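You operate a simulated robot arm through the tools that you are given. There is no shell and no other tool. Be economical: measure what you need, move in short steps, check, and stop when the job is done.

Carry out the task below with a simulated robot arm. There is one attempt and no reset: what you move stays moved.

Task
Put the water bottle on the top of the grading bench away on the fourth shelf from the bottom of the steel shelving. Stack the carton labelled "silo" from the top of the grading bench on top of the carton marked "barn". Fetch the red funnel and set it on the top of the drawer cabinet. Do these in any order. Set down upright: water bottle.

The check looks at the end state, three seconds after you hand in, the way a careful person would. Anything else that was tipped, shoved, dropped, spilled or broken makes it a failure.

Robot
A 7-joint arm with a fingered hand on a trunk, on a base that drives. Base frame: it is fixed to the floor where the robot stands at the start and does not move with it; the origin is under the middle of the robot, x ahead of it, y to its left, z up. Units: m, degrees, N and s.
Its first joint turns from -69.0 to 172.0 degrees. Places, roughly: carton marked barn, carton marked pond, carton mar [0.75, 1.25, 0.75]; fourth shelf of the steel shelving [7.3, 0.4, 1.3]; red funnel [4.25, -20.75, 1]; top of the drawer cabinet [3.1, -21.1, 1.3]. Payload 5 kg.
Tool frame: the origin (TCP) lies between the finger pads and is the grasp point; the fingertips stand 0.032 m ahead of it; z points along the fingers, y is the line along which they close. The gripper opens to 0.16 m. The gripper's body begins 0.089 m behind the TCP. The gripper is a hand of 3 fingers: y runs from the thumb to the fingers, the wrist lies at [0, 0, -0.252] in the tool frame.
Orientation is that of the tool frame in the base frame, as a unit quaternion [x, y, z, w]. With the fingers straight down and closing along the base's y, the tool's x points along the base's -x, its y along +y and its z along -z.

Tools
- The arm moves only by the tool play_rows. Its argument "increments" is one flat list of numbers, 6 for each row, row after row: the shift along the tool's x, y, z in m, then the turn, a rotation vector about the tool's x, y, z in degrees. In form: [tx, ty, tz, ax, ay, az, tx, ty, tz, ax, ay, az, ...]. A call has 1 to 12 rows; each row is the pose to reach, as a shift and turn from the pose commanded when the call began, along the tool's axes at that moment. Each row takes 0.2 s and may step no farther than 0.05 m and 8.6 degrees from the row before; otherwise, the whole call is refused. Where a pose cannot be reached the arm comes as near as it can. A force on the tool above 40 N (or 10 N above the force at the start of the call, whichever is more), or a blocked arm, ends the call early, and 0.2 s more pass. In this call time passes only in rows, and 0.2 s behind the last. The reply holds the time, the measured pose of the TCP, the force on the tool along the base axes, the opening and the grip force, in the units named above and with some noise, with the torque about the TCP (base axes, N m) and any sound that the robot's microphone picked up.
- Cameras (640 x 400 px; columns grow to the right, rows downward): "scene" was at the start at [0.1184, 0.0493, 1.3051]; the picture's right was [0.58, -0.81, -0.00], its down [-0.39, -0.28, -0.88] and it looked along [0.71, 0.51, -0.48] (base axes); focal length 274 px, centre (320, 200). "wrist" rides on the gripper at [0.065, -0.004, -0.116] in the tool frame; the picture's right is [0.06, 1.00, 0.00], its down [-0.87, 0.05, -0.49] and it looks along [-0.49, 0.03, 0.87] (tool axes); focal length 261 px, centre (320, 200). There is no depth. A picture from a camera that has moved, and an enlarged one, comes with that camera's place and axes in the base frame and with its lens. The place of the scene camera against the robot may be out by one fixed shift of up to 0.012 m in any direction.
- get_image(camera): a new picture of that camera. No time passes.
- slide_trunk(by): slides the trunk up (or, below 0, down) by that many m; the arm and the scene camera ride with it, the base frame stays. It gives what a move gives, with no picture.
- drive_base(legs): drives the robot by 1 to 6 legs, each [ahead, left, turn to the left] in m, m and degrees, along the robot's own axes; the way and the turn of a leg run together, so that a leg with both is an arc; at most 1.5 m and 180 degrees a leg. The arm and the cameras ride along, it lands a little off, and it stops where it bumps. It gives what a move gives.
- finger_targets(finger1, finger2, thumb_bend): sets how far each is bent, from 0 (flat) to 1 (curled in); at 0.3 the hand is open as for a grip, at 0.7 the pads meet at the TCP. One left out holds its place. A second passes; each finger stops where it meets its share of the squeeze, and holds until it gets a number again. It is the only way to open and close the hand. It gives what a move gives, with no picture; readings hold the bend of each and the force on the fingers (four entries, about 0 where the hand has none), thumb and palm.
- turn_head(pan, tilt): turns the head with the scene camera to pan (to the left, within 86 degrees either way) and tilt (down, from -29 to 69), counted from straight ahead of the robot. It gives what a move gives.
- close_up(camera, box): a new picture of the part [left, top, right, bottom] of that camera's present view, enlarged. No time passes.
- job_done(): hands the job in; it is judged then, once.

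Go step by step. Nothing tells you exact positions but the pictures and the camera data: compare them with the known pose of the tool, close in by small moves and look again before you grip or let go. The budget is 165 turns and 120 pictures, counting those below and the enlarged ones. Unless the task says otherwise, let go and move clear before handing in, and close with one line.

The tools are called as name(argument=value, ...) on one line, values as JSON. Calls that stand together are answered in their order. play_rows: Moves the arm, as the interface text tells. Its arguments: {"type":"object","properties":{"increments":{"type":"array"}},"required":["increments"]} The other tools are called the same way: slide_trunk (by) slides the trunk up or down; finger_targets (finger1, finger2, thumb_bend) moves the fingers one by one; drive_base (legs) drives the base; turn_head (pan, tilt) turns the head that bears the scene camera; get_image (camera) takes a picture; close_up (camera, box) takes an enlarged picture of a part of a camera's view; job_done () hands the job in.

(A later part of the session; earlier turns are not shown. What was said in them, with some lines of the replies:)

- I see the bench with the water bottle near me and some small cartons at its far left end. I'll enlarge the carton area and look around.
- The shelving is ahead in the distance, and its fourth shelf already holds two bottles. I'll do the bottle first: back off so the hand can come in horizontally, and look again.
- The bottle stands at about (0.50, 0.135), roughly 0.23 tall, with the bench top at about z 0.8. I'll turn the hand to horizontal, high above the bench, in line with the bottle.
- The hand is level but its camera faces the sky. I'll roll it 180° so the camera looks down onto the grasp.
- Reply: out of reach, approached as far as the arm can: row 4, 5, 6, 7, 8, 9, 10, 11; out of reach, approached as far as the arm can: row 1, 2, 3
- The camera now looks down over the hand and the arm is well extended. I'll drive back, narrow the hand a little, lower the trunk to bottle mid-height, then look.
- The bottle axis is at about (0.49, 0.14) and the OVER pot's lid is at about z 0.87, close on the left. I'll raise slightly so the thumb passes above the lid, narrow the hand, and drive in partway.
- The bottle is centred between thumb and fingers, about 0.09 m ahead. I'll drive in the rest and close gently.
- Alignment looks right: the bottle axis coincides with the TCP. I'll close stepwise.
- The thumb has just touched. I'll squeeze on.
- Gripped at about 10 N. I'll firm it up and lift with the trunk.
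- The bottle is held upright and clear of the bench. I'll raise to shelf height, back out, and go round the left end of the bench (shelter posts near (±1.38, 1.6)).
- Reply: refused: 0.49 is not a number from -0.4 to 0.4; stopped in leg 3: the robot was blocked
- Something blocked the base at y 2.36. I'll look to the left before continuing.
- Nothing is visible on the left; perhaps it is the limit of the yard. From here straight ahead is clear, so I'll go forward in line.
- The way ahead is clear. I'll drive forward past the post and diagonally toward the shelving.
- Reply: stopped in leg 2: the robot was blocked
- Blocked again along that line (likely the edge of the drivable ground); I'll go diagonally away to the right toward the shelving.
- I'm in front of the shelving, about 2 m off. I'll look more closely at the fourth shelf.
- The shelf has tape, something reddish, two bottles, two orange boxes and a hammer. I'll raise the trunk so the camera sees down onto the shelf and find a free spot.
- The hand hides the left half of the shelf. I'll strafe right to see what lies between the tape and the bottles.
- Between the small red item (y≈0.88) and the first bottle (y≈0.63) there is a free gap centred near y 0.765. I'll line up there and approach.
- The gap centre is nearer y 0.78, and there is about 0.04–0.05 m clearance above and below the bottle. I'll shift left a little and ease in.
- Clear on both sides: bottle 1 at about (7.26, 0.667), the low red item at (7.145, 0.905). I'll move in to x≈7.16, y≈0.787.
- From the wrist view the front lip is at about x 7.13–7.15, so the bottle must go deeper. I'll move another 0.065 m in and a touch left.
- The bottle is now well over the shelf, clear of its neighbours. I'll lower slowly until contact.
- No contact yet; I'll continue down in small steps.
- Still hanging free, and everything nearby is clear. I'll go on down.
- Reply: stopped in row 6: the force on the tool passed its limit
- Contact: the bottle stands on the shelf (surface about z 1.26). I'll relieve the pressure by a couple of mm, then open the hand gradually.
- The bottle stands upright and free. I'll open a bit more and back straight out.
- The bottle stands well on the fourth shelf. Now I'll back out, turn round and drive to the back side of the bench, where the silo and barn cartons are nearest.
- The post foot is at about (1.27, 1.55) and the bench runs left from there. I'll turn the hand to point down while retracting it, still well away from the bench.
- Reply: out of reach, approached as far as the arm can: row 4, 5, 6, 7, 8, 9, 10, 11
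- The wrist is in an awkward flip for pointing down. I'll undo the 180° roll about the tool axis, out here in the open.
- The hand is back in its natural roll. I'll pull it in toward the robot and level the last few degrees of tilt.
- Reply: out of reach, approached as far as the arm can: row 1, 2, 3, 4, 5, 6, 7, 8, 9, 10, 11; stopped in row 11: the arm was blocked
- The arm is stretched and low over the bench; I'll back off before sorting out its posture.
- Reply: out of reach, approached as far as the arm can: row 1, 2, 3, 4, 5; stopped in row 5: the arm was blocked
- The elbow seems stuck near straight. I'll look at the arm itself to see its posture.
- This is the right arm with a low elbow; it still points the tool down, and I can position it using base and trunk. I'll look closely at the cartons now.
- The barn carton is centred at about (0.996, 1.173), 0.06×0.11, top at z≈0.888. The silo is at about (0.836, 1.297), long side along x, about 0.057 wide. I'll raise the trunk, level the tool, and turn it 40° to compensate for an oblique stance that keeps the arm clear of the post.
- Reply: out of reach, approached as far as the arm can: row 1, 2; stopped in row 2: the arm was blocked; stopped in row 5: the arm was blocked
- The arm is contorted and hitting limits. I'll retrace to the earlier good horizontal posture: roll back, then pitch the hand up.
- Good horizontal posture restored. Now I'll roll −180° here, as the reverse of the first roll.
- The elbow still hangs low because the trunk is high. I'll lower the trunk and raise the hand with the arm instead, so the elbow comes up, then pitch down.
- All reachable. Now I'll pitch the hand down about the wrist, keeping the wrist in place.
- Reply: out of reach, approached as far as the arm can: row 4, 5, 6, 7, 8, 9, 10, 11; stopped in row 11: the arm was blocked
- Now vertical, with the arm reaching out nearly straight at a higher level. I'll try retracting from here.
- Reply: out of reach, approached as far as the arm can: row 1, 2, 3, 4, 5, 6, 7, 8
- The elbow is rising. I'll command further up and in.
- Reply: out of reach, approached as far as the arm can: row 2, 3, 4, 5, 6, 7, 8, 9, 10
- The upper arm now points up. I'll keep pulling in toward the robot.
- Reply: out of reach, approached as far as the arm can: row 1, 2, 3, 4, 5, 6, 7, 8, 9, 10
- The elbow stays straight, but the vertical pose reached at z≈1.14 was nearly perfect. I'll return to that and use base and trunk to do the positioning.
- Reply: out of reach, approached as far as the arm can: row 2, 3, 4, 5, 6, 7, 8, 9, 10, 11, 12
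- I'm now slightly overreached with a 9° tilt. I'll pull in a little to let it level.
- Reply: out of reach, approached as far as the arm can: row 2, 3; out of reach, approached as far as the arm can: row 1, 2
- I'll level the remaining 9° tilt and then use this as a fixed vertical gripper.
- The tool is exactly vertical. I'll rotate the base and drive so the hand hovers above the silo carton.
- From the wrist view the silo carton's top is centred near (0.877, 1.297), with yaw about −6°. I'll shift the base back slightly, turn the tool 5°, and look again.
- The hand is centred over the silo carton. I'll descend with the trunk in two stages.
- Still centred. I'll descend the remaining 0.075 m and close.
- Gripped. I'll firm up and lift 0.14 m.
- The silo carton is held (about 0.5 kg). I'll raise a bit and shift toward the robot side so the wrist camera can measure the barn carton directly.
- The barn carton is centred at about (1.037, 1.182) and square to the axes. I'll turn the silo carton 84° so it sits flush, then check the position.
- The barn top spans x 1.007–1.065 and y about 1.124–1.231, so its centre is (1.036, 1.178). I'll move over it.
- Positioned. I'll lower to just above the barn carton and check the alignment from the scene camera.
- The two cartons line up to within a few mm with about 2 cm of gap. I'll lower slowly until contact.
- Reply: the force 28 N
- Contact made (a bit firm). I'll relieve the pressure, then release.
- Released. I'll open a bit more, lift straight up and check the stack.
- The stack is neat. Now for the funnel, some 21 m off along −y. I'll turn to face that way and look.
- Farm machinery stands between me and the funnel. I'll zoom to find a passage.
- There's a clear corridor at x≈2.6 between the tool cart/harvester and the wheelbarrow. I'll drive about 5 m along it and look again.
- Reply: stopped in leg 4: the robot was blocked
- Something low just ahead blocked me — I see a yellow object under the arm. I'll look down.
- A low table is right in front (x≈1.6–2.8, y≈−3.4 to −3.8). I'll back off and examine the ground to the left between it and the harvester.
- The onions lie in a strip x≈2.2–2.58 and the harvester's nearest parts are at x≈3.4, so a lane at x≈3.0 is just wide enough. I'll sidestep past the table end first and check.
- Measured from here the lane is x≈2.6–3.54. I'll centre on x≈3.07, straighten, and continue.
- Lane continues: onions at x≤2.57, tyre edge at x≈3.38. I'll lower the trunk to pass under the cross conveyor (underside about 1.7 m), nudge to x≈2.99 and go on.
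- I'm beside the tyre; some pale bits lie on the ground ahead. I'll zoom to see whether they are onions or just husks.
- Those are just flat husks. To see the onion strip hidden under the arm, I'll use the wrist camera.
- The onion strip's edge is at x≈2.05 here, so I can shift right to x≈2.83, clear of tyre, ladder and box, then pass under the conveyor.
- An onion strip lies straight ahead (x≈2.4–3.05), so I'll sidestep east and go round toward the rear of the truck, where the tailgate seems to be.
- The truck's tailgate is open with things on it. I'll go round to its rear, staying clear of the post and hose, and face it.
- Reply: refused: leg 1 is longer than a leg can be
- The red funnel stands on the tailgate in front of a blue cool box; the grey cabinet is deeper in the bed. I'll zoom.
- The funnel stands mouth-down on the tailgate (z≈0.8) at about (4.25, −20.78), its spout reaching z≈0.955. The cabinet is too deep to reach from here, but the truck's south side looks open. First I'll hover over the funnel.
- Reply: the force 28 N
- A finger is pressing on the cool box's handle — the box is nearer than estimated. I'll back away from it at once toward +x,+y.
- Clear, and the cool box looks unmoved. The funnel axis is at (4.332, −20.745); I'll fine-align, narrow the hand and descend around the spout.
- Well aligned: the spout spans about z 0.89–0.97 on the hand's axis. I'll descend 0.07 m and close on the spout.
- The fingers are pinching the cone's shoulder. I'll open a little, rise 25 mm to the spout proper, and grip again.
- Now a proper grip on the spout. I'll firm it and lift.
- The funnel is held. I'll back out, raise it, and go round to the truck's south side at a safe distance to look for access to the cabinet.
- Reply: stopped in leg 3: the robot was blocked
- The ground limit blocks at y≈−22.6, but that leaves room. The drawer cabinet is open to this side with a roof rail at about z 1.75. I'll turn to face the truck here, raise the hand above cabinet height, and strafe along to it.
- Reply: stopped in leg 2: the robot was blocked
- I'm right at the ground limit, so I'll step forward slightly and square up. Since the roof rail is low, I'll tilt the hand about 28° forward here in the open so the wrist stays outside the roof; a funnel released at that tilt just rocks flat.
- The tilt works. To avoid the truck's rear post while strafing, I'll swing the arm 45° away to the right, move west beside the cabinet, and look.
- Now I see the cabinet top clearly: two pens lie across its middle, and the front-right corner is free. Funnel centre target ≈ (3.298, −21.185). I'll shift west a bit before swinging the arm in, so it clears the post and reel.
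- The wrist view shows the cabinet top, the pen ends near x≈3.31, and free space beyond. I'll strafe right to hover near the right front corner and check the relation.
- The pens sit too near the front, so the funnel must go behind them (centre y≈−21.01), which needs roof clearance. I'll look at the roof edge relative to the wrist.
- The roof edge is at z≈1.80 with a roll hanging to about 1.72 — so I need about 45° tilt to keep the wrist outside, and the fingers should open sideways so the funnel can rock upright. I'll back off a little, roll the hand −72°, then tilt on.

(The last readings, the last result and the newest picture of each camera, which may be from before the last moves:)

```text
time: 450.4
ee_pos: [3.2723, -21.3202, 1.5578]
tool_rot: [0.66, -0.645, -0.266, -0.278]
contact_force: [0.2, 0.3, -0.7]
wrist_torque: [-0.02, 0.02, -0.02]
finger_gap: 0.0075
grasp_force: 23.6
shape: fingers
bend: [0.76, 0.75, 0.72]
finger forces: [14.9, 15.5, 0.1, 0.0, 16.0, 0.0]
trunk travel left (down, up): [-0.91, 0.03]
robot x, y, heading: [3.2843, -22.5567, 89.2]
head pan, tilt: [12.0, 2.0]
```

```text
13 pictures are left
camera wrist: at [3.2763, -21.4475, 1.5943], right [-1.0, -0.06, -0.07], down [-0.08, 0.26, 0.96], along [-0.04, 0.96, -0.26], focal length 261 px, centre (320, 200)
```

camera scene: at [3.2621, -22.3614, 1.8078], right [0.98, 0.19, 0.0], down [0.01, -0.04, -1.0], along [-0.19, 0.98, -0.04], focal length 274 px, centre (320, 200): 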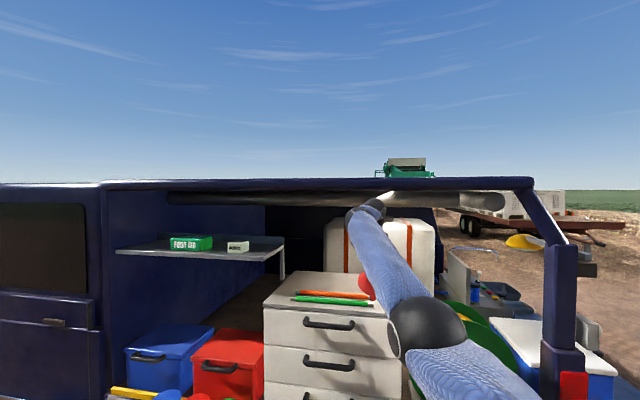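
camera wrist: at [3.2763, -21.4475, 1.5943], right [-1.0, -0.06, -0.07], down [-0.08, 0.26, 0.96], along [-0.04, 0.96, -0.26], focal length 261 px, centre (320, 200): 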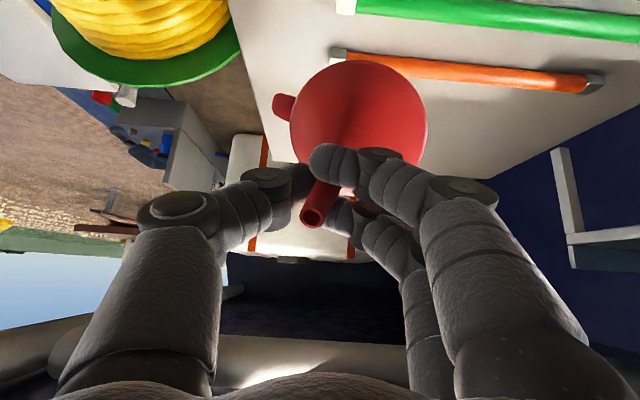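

Excellent: hand tilted 45°, fingers opening sideways. The orange pen's back is at y≈−21.13 and the cabinet's right edge at x≈3.39. I'll lower 0.05 m and move in 0.165 m.

slide_trunk(by=-0.05)

drive_base(legs=[[0.165, 0, 0]])

get_image(camera="wrist")

turn_head(pan=12, tilt=15)

get_image(camera="scene")

```text
time: 451.3
ee_pos: [3.2712, -21.3202, 1.5108]
tool_rot: [0.66, -0.645, -0.267, -0.278]
contact_force: [-0.6, 0.0, -0.1]
wrist_torque: [0.02, 0.01, 0.03]
finger_gap: 0.0077
grasp_force: 23.3
shape: fingers
bend: [0.76, 0.75, 0.72]
finger forces: [15.0, 15.6, 0.1, 0.1, 16.1, 0.0]
trunk travel left (down, up): [-0.86, 0.08]
robot x, y, heading: [3.2839, -22.5564, 89.2]
head pan, tilt: [12.0, 2.0]
```

```text
time: 452.8
ee_pos: [3.2713, -21.1551, 1.5089]
tool_rot: [0.661, -0.644, -0.267, -0.277]
contact_force: [-0.4, 0.4, -0.2]
wrist_torque: [-0.01, 0.01, 0.03]
finger_gap: 0.0077
grasp_force: 23.5
shape: fingers
bend: [0.76, 0.75, 0.72]
finger forces: [15.0, 15.4, 0.0, 0.0, 16.0, 0.0]
trunk travel left (down, up): [-0.86, 0.08]
robot x, y, heading: [3.2897, -22.3928, 88.9]
head pan, tilt: [12.0, 2.0]
```

```text
12 pictures are left
camera wrist: at [3.2757, -21.2824, 1.5443], right [-1.0, -0.06, -0.07], down [-0.08, 0.26, 0.96], along [-0.04, 0.96, -0.26], focal length 261 px, centre (320, 200)
```

wrist: 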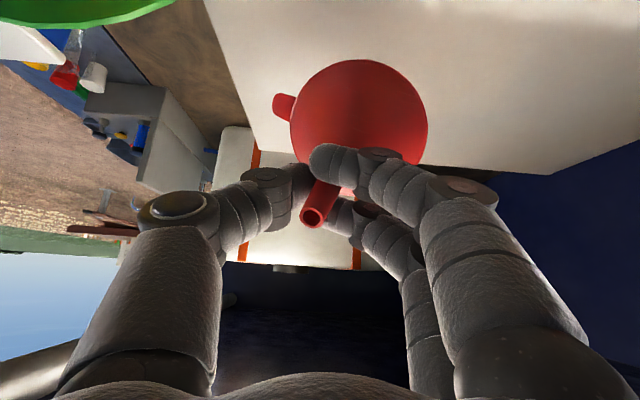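

```text
time: 453.5
ee_pos: [3.2721, -21.1549, 1.5083]
tool_rot: [0.661, -0.644, -0.266, -0.278]
contact_force: [0.1, 0.4, -0.7]
wrist_torque: [0.02, -0.02, 0.02]
finger_gap: 0.0077
grasp_force: 23.5
shape: fingers
bend: [0.76, 0.75, 0.72]
finger forces: [15.1, 15.4, 0.1, 0.1, 16.0, 0.0]
trunk travel left (down, up): [-0.86, 0.08]
robot x, y, heading: [3.2869, -22.3927, 89.1]
head pan, tilt: [12.0, 15.0]
```

```text
11 pictures are left
camera scene: at [3.2632, -22.2527, 1.7369], right [0.98, 0.19, 0.0], down [0.05, -0.25, -0.97], along [-0.19, 0.95, -0.26], focal length 274 px, centre (320, 200)
```

scene: 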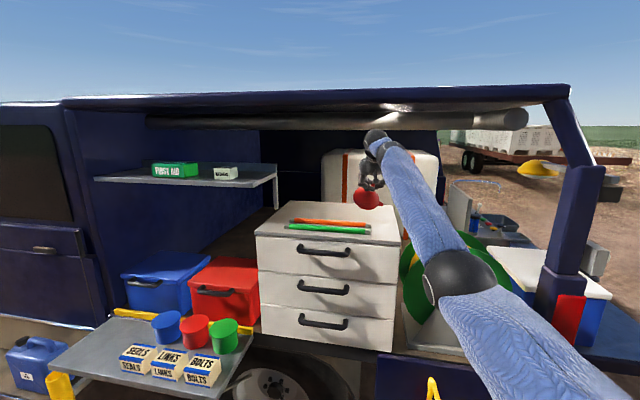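

Placement spot is good (free between y −21.12 and −20.76). I'll lower in small steps until the rim touches.

slide_trunk(by=-0.03)

play_rows(increments=[0.0021, 0, 0.0021, 0, 0, 0, 0.0042, 0, 0.0042, 0, 0, 0, 0.0063, 0, 0.0063, 0, 0, 0, 0.0084, 0, 0.0084, 0, 0, 0, 0.0105, 0, 0.0105, 0, 0, 0, 0.0126, 0, 0.0126, 0, 0, 0])

get_image(camera="wrist")

```text
time: 454.3
ee_pos: [3.2723, -21.1574, 1.4801]
tool_rot: [0.661, -0.643, -0.268, -0.279]
contact_force: [0.2, -1.3, 0.5]
wrist_torque: [-0.04, -0.02, -0.02]
finger_gap: 0.0076
grasp_force: 22.6
shape: fingers
bend: [0.76, 0.75, 0.72]
finger forces: [15.0, 15.6, 0.0, 0.0, 16.0, 0.0]
trunk travel left (down, up): [-0.83, 0.11]
robot x, y, heading: [3.2858, -22.391, 89.0]
head pan, tilt: [12.0, 15.0]
```

```text
time: 455.7
ee_pos: [3.2726, -21.1544, 1.4606]
tool_rot: [0.661, -0.644, -0.267, -0.278]
contact_force: [0.1, 0.3, -0.7]
wrist_torque: [0.01, 0.02, 0.03]
finger_gap: 0.0077
grasp_force: 23.2
shape: fingers
bend: [0.76, 0.75, 0.72]
finger forces: [15.0, 15.4, 0.0, 0.1, 15.8, 0.1]
trunk travel left (down, up): [-0.83, 0.11]
robot x, y, heading: [3.2854, -22.3916, 89.1]
head pan, tilt: [12.0, 15.0]
```

```text
10 pictures are left
camera wrist: at [3.2767, -21.2826, 1.4965], right [-1.0, -0.06, -0.07], down [-0.08, 0.26, 0.96], along [-0.04, 0.96, -0.26], focal length 261 px, centre (320, 200)
```

wrist: 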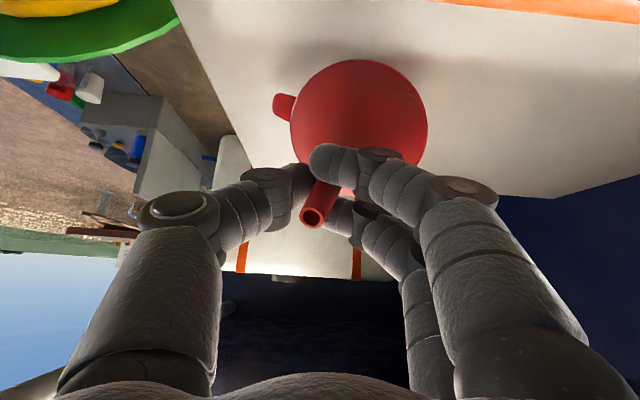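

Not touching yet, but the shadow is closing. Continuing in small steps.

play_rows(increments=[0.0018, 0, 0.0018, 0, 0, 0, 0.0036, 0, 0.0036, 0, 0, 0, 0.0054, 0, 0.0054, 0, 0, 0, 0.0072, 0, 0.0072, 0, 0, 0, 0.009, 0, 0.009, 0, 0, 0, 0.0108, 0, 0.0108, 0, 0, 0, 0.0126, 0, 0.0126, 0, 0, 0])

get_image(camera="wrist")

```text
time: 457.3
ee_pos: [3.2724, -21.1558, 1.447]
tool_rot: [0.66, -0.644, -0.269, -0.279]
contact_force: [0.3, -0.7, 10.5]
wrist_torque: [0.11, -0.01, -0.02]
finger_gap: 0.0073
grasp_force: 24.9
shape: fingers
bend: [0.76, 0.76, 0.72]
finger forces: [13.3, 18.4, 0.0, 0.1, 17.8, 0.0]
trunk travel left (down, up): [-0.83, 0.11]
robot x, y, heading: [3.2857, -22.3926, 89.4]
head pan, tilt: [12.0, 15.0]
```

```text
9 pictures are left
camera wrist: at [3.2768, -21.2839, 1.482], right [-1.0, -0.06, -0.07], down [-0.08, 0.26, 0.96], along [-0.04, 0.96, -0.26], focal length 261 px, centre (320, 200)
```

wrist: 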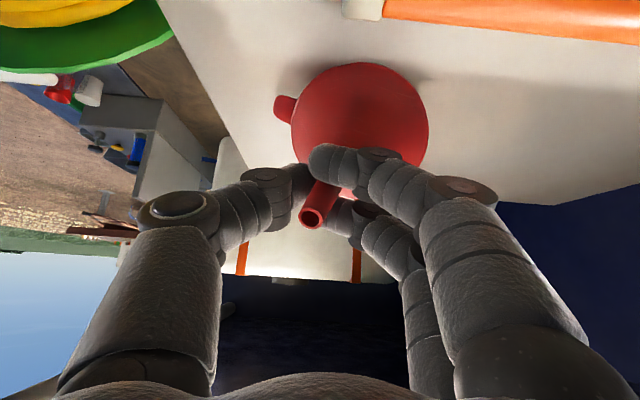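

The rim is touching (10 N). I'll rock the funnel 9° toward upright about its resting rim and ease the pressure before letting go.

play_rows(increments=[-0.0137, 0, 0.0046, 0, 4.5, 0, -0.0263, 0, 0.0108, 0, 9, 0])

get_image(camera="scene")

```text
time: 457.9
ee_pos: [3.2703, -21.139, 1.4532]
tool_rot: [0.675, -0.659, -0.228, -0.24]
contact_force: [-0.3, 1.5, 1.2]
wrist_torque: [-0.05, -0.03, -0.03]
finger_gap: 0.0065
grasp_force: 21.7
shape: fingers
bend: [0.76, 0.76, 0.72]
finger forces: [13.3, 14.3, 0.0, 0.0, 16.3, 0.0]
out of reach, approached as far as the arm can: row 2
trunk travel left (down, up): [-0.83, 0.11]
robot x, y, heading: [3.2856, -22.3916, 89.3]
head pan, tilt: [12.0, 15.0]
```

```text
8 pictures are left
camera scene: at [3.2624, -22.2551, 1.7068], right [0.98, 0.19, 0.0], down [0.05, -0.25, -0.97], along [-0.19, 0.95, -0.26], focal length 274 px, centre (320, 200)
```

scene: 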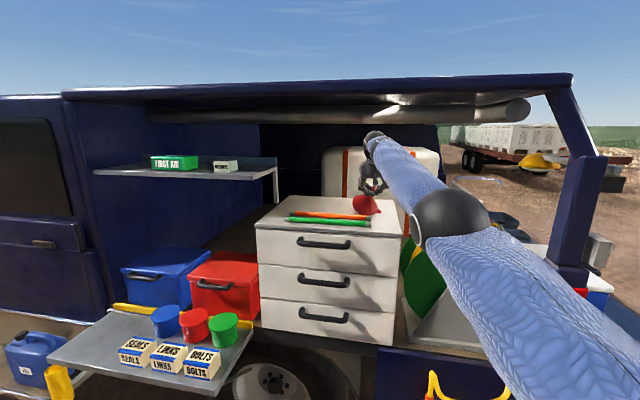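

Resting lightly at about 38° tilt. I'll release gradually.

finger_targets(finger1=0.68, finger2=0.68, thumb_bend=0.67)

finger_targets(finger1=0.58, finger2=0.58, thumb_bend=0.58)

get_image(camera="wrist")

```text
time: 458.9
ee_pos: [3.2719, -21.137, 1.4546]
tool_rot: [0.675, -0.659, -0.229, -0.239]
contact_force: [-0.8, 0.5, 14.9]
wrist_torque: [0.2, 0.18, -0.01]
finger_gap: 0.0151
grasp_force: 16.5
shape: fingers
bend: [0.71, 0.7, 0.67]
finger forces: [13.0, 20.6, 0.0, 0.0, 0.1, 0.1]
trunk travel left (down, up): [-0.83, 0.11]
robot x, y, heading: [3.2894, -22.3929, 89.6]
head pan, tilt: [12.0, 15.0]
```

```text
time: 459.9
ee_pos: [3.2732, -21.1376, 1.4527]
tool_rot: [0.676, -0.659, -0.228, -0.238]
contact_force: [0.6, 0.2, 3.2]
wrist_torque: [0.06, 0.12, 0.0]
finger_gap: 0.0548
grasp_force: 7.7
shape: fingers
bend: [0.59, 0.56, 0.57]
finger forces: [6.8, 8.6, 0.0, 0.0, 0.0, 0.0]
trunk travel left (down, up): [-0.83, 0.11]
robot x, y, heading: [3.2854, -22.3927, 89.1]
head pan, tilt: [12.0, 15.0]
```

```text
7 pictures are left
camera wrist: at [3.2755, -21.259, 1.5024], right [-1.0, -0.07, -0.06], down [-0.08, 0.37, 0.92], along [-0.04, 0.93, -0.38], focal length 261 px, centre (320, 200)
```

wrist: 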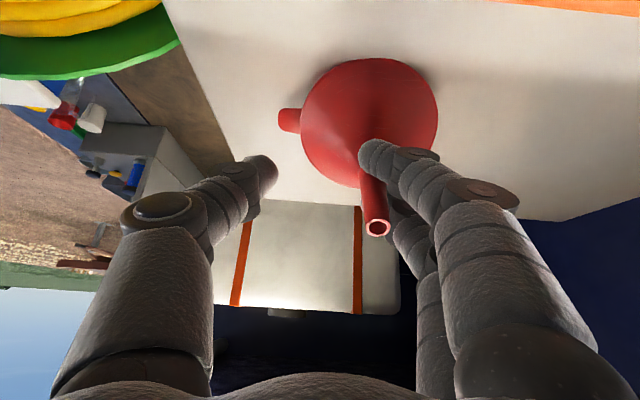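

The thumb is free but the spout still leans on the two fingers. I'll open those further, gently.

finger_targets(finger1=0.52, finger2=0.52, thumb_bend=0.58)

get_image(camera="wrist")

```text
time: 460.9
ee_pos: [3.2721, -21.1354, 1.4538]
tool_rot: [0.676, -0.659, -0.229, -0.239]
contact_force: [-0.7, -0.2, 3.9]
wrist_torque: [0.1, 0.19, -0.01]
finger_gap: 0.0647
grasp_force: 4.5
shape: fingers
bend: [0.54, 0.51, 0.57]
finger forces: [3.5, 5.5, 0.0, 0.0, 0.1, 0.1]
trunk travel left (down, up): [-0.83, 0.11]
robot x, y, heading: [3.2891, -22.3896, 89.1]
head pan, tilt: [12.0, 15.0]
```

```text
6 pictures are left
camera wrist: at [3.2754, -21.2589, 1.5028], right [-1.0, -0.07, -0.06], down [-0.08, 0.37, 0.92], along [-0.04, 0.93, -0.38], focal length 261 px, centre (320, 200)
```

wrist: 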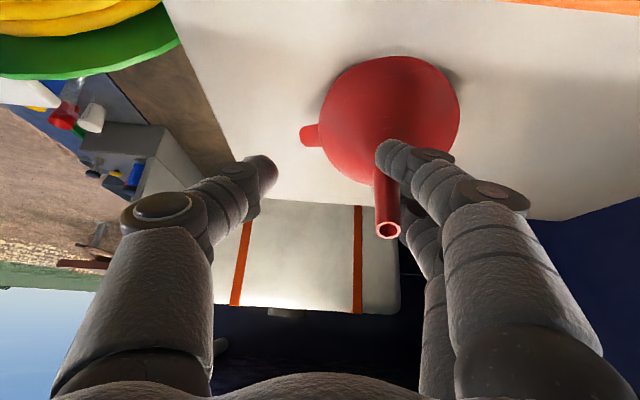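

The funnel is being dragged slightly because the fingertips press on the cone. I'll lift the hand a few mm to relieve that, then open fully.

play_rows(increments=[-0.0025, 0, -0.0032, 0, 0, 0, -0.005, 0, -0.0063, 0, 0, 0])

finger_targets(finger1=0.47, finger2=0.47, thumb_bend=0.5)

get_image(camera="wrist")

```text
time: 461.5
ee_pos: [3.2756, -21.1446, 1.4556]
tool_rot: [0.68, -0.664, -0.214, -0.226]
contact_force: [-0.9, 0.2, 0.0]
wrist_torque: [-0.02, -0.02, -0.03]
finger_gap: 0.0679
grasp_force: 2.6
shape: fingers
bend: [0.53, 0.52, 0.57]
finger forces: [2.8, 2.6, 0.0, 0.0, 0.0, 0.0]
out of reach, approached as far as the arm can: row 1, 2
trunk travel left (down, up): [-0.83, 0.11]
robot x, y, heading: [3.2885, -22.3897, 89.4]
head pan, tilt: [12.0, 15.0]
```

```text
time: 462.5
ee_pos: [3.2776, -21.1434, 1.4555]
tool_rot: [0.68, -0.664, -0.215, -0.226]
contact_force: [-0.5, 1.0, -0.2]
wrist_torque: [-0.02, -0.01, 0.02]
finger_gap: 0.0923
grasp_force: 3.3
shape: fingers
bend: [0.48, 0.47, 0.5]
finger forces: [2.8, 2.8, 0.1, 0.0, 0.0, 0.1]
trunk travel left (down, up): [-0.83, 0.11]
robot x, y, heading: [3.2848, -22.3914, 89.3]
head pan, tilt: [12.0, 15.0]
```

```text
5 pictures are left
camera wrist: at [3.28, -21.2649, 1.5114], right [-1.0, -0.07, -0.06], down [-0.08, 0.41, 0.91], along [-0.04, 0.91, -0.41], focal length 261 px, centre (320, 200)
```

wrist: 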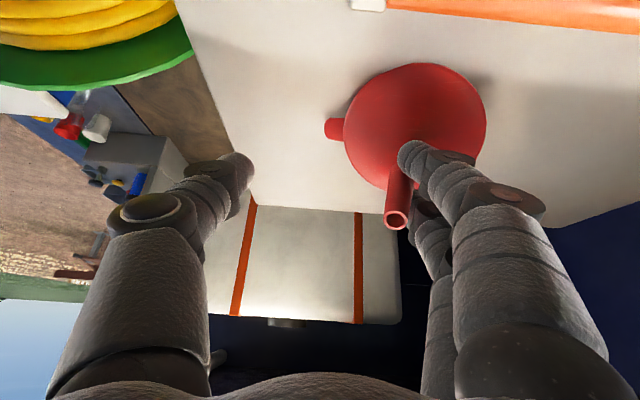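

The spout is wedged between the two fingers. I'll open only finger 2 (the far one) so the funnel can rock forward upright.

finger_targets(finger2=0.3)

get_image(camera="wrist")

```text
time: 463.5
ee_pos: [3.2774, -21.1449, 1.457]
tool_rot: [0.68, -0.664, -0.214, -0.226]
contact_force: [0.4, 0.2, -0.3]
wrist_torque: [0.02, -0.02, -0.02]
finger_gap: 0.093
grasp_force: 0.0
shape: fingers
bend: [0.47, 0.3, 0.5]
finger forces: [0.1, 0.0, 0.0, 0.0, 0.0, 0.0]
trunk travel left (down, up): [-0.83, 0.11]
robot x, y, heading: [3.2844, -22.3928, 89.1]
head pan, tilt: [12.0, 15.0]
```

```text
4 pictures are left
camera wrist: at [3.2802, -21.265, 1.5114], right [-1.0, -0.07, -0.06], down [-0.08, 0.41, 0.91], along [-0.04, 0.91, -0.41], focal length 261 px, centre (320, 200)
```

wrist: 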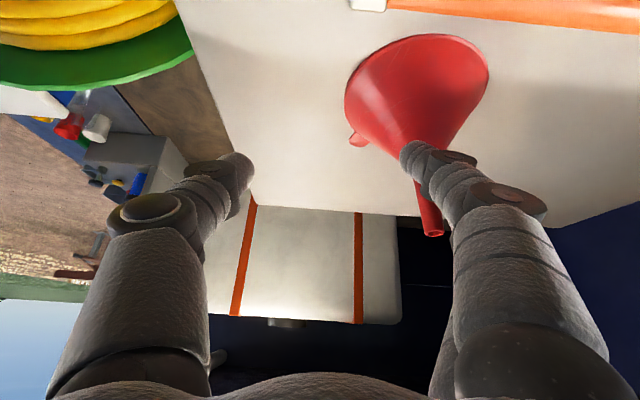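

The funnel has rocked upright and stands free behind the pens. I'll open the rest of the hand, shift slightly left for clearance, and back out.

finger_targets(finger1=0.3, finger2=0.27, thumb_bend=0.4)

drive_base(legs=[[0, 0.02, 0]])

get_image(camera="wrist")

```text
time: 464.5
ee_pos: [3.2776, -21.1458, 1.4553]
tool_rot: [0.68, -0.664, -0.215, -0.226]
contact_force: [0.1, 0.9, -0.2]
wrist_torque: [-0.02, -0.01, -0.01]
finger_gap: 0.1476
grasp_force: 0.0
shape: fingers
bend: [0.3, 0.27, 0.4]
finger forces: [0.0, 0.0, 0.0, 0.1, 0.0, 0.0]
trunk travel left (down, up): [-0.83, 0.11]
robot x, y, heading: [3.2857, -22.3897, 89.4]
head pan, tilt: [12.0, 15.0]
```

```text
time: 465.3
ee_pos: [3.2593, -21.1436, 1.4578]
tool_rot: [0.679, -0.665, -0.215, -0.226]
contact_force: [1.3, 0.2, -0.2]
wrist_torque: [0.0, 0.08, 0.03]
finger_gap: 0.1478
grasp_force: 0.0
shape: fingers
bend: [0.3, 0.27, 0.4]
finger forces: [0.0, 0.0, 0.0, 0.1, 0.0, 0.0]
trunk travel left (down, up): [-0.83, 0.11]
robot x, y, heading: [3.269, -22.394, 89.1]
head pan, tilt: [12.0, 15.0]
```

```text
3 pictures are left
camera wrist: at [3.2634, -21.2644, 1.5113], right [-1.0, -0.07, -0.06], down [-0.08, 0.41, 0.91], along [-0.04, 0.91, -0.41], focal length 261 px, centre (320, 200)
```

wrist: 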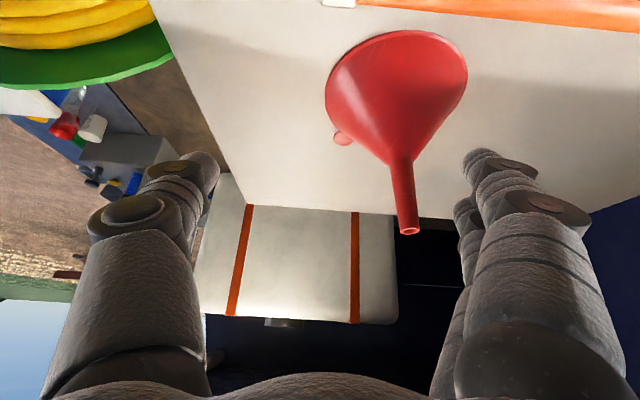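

The funnel stands upright, clear of the fingers. I'll back straight out and take a last look.

drive_base(legs=[[-0.17, 0, 0]])

close_up(camera="scene", box=[220, 110, 460, 260])

```text
time: 466.7
ee_pos: [3.2602, -21.3127, 1.4575]
tool_rot: [0.678, -0.665, -0.214, -0.226]
contact_force: [-0.4, 0.4, 0.4]
wrist_torque: [-0.01, 0.03, 0.0]
finger_gap: 0.1476
grasp_force: 0.2
shape: fingers
bend: [0.3, 0.27, 0.4]
finger forces: [0.0, 0.1, 0.1, 0.0, 0.1, 0.0]
trunk travel left (down, up): [-0.83, 0.11]
robot x, y, heading: [3.2665, -22.5569, 89.1]
head pan, tilt: [12.0, 15.0]
```

```text
2.67 times, centred on (340, 185) of scene
camera zoom: at [3.2412, -22.4212, 1.7069], right [0.98, 0.19, 0.0], down [0.05, -0.25, -0.97], along [-0.18, 0.95, -0.26], focal length 730 px, centre (267, 240)
```

zoom: 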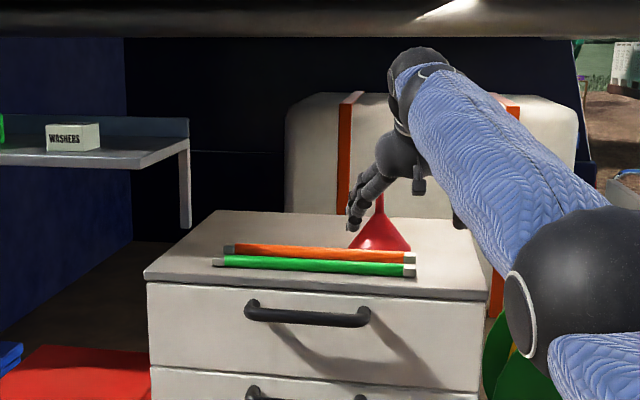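

The funnel stands on the cabinet behind the undisturbed pens, the silo carton is squarely on the barn carton, and the bottle is upright on the fourth shelf; the hand is empty and clear, so I'm handing in.

job_done()

```text
The job is handed in.
```

I finished all three tasks and handed the job in: the water bottle stands upright on the fourth shelf, the "silo" carton sits on the "barn" carton, and the red funnel stands on top of the drawer cabinet. On the way, a finger pressed briefly on the cool box's handle and the base nudged a low table; neither looked moved afterwards.
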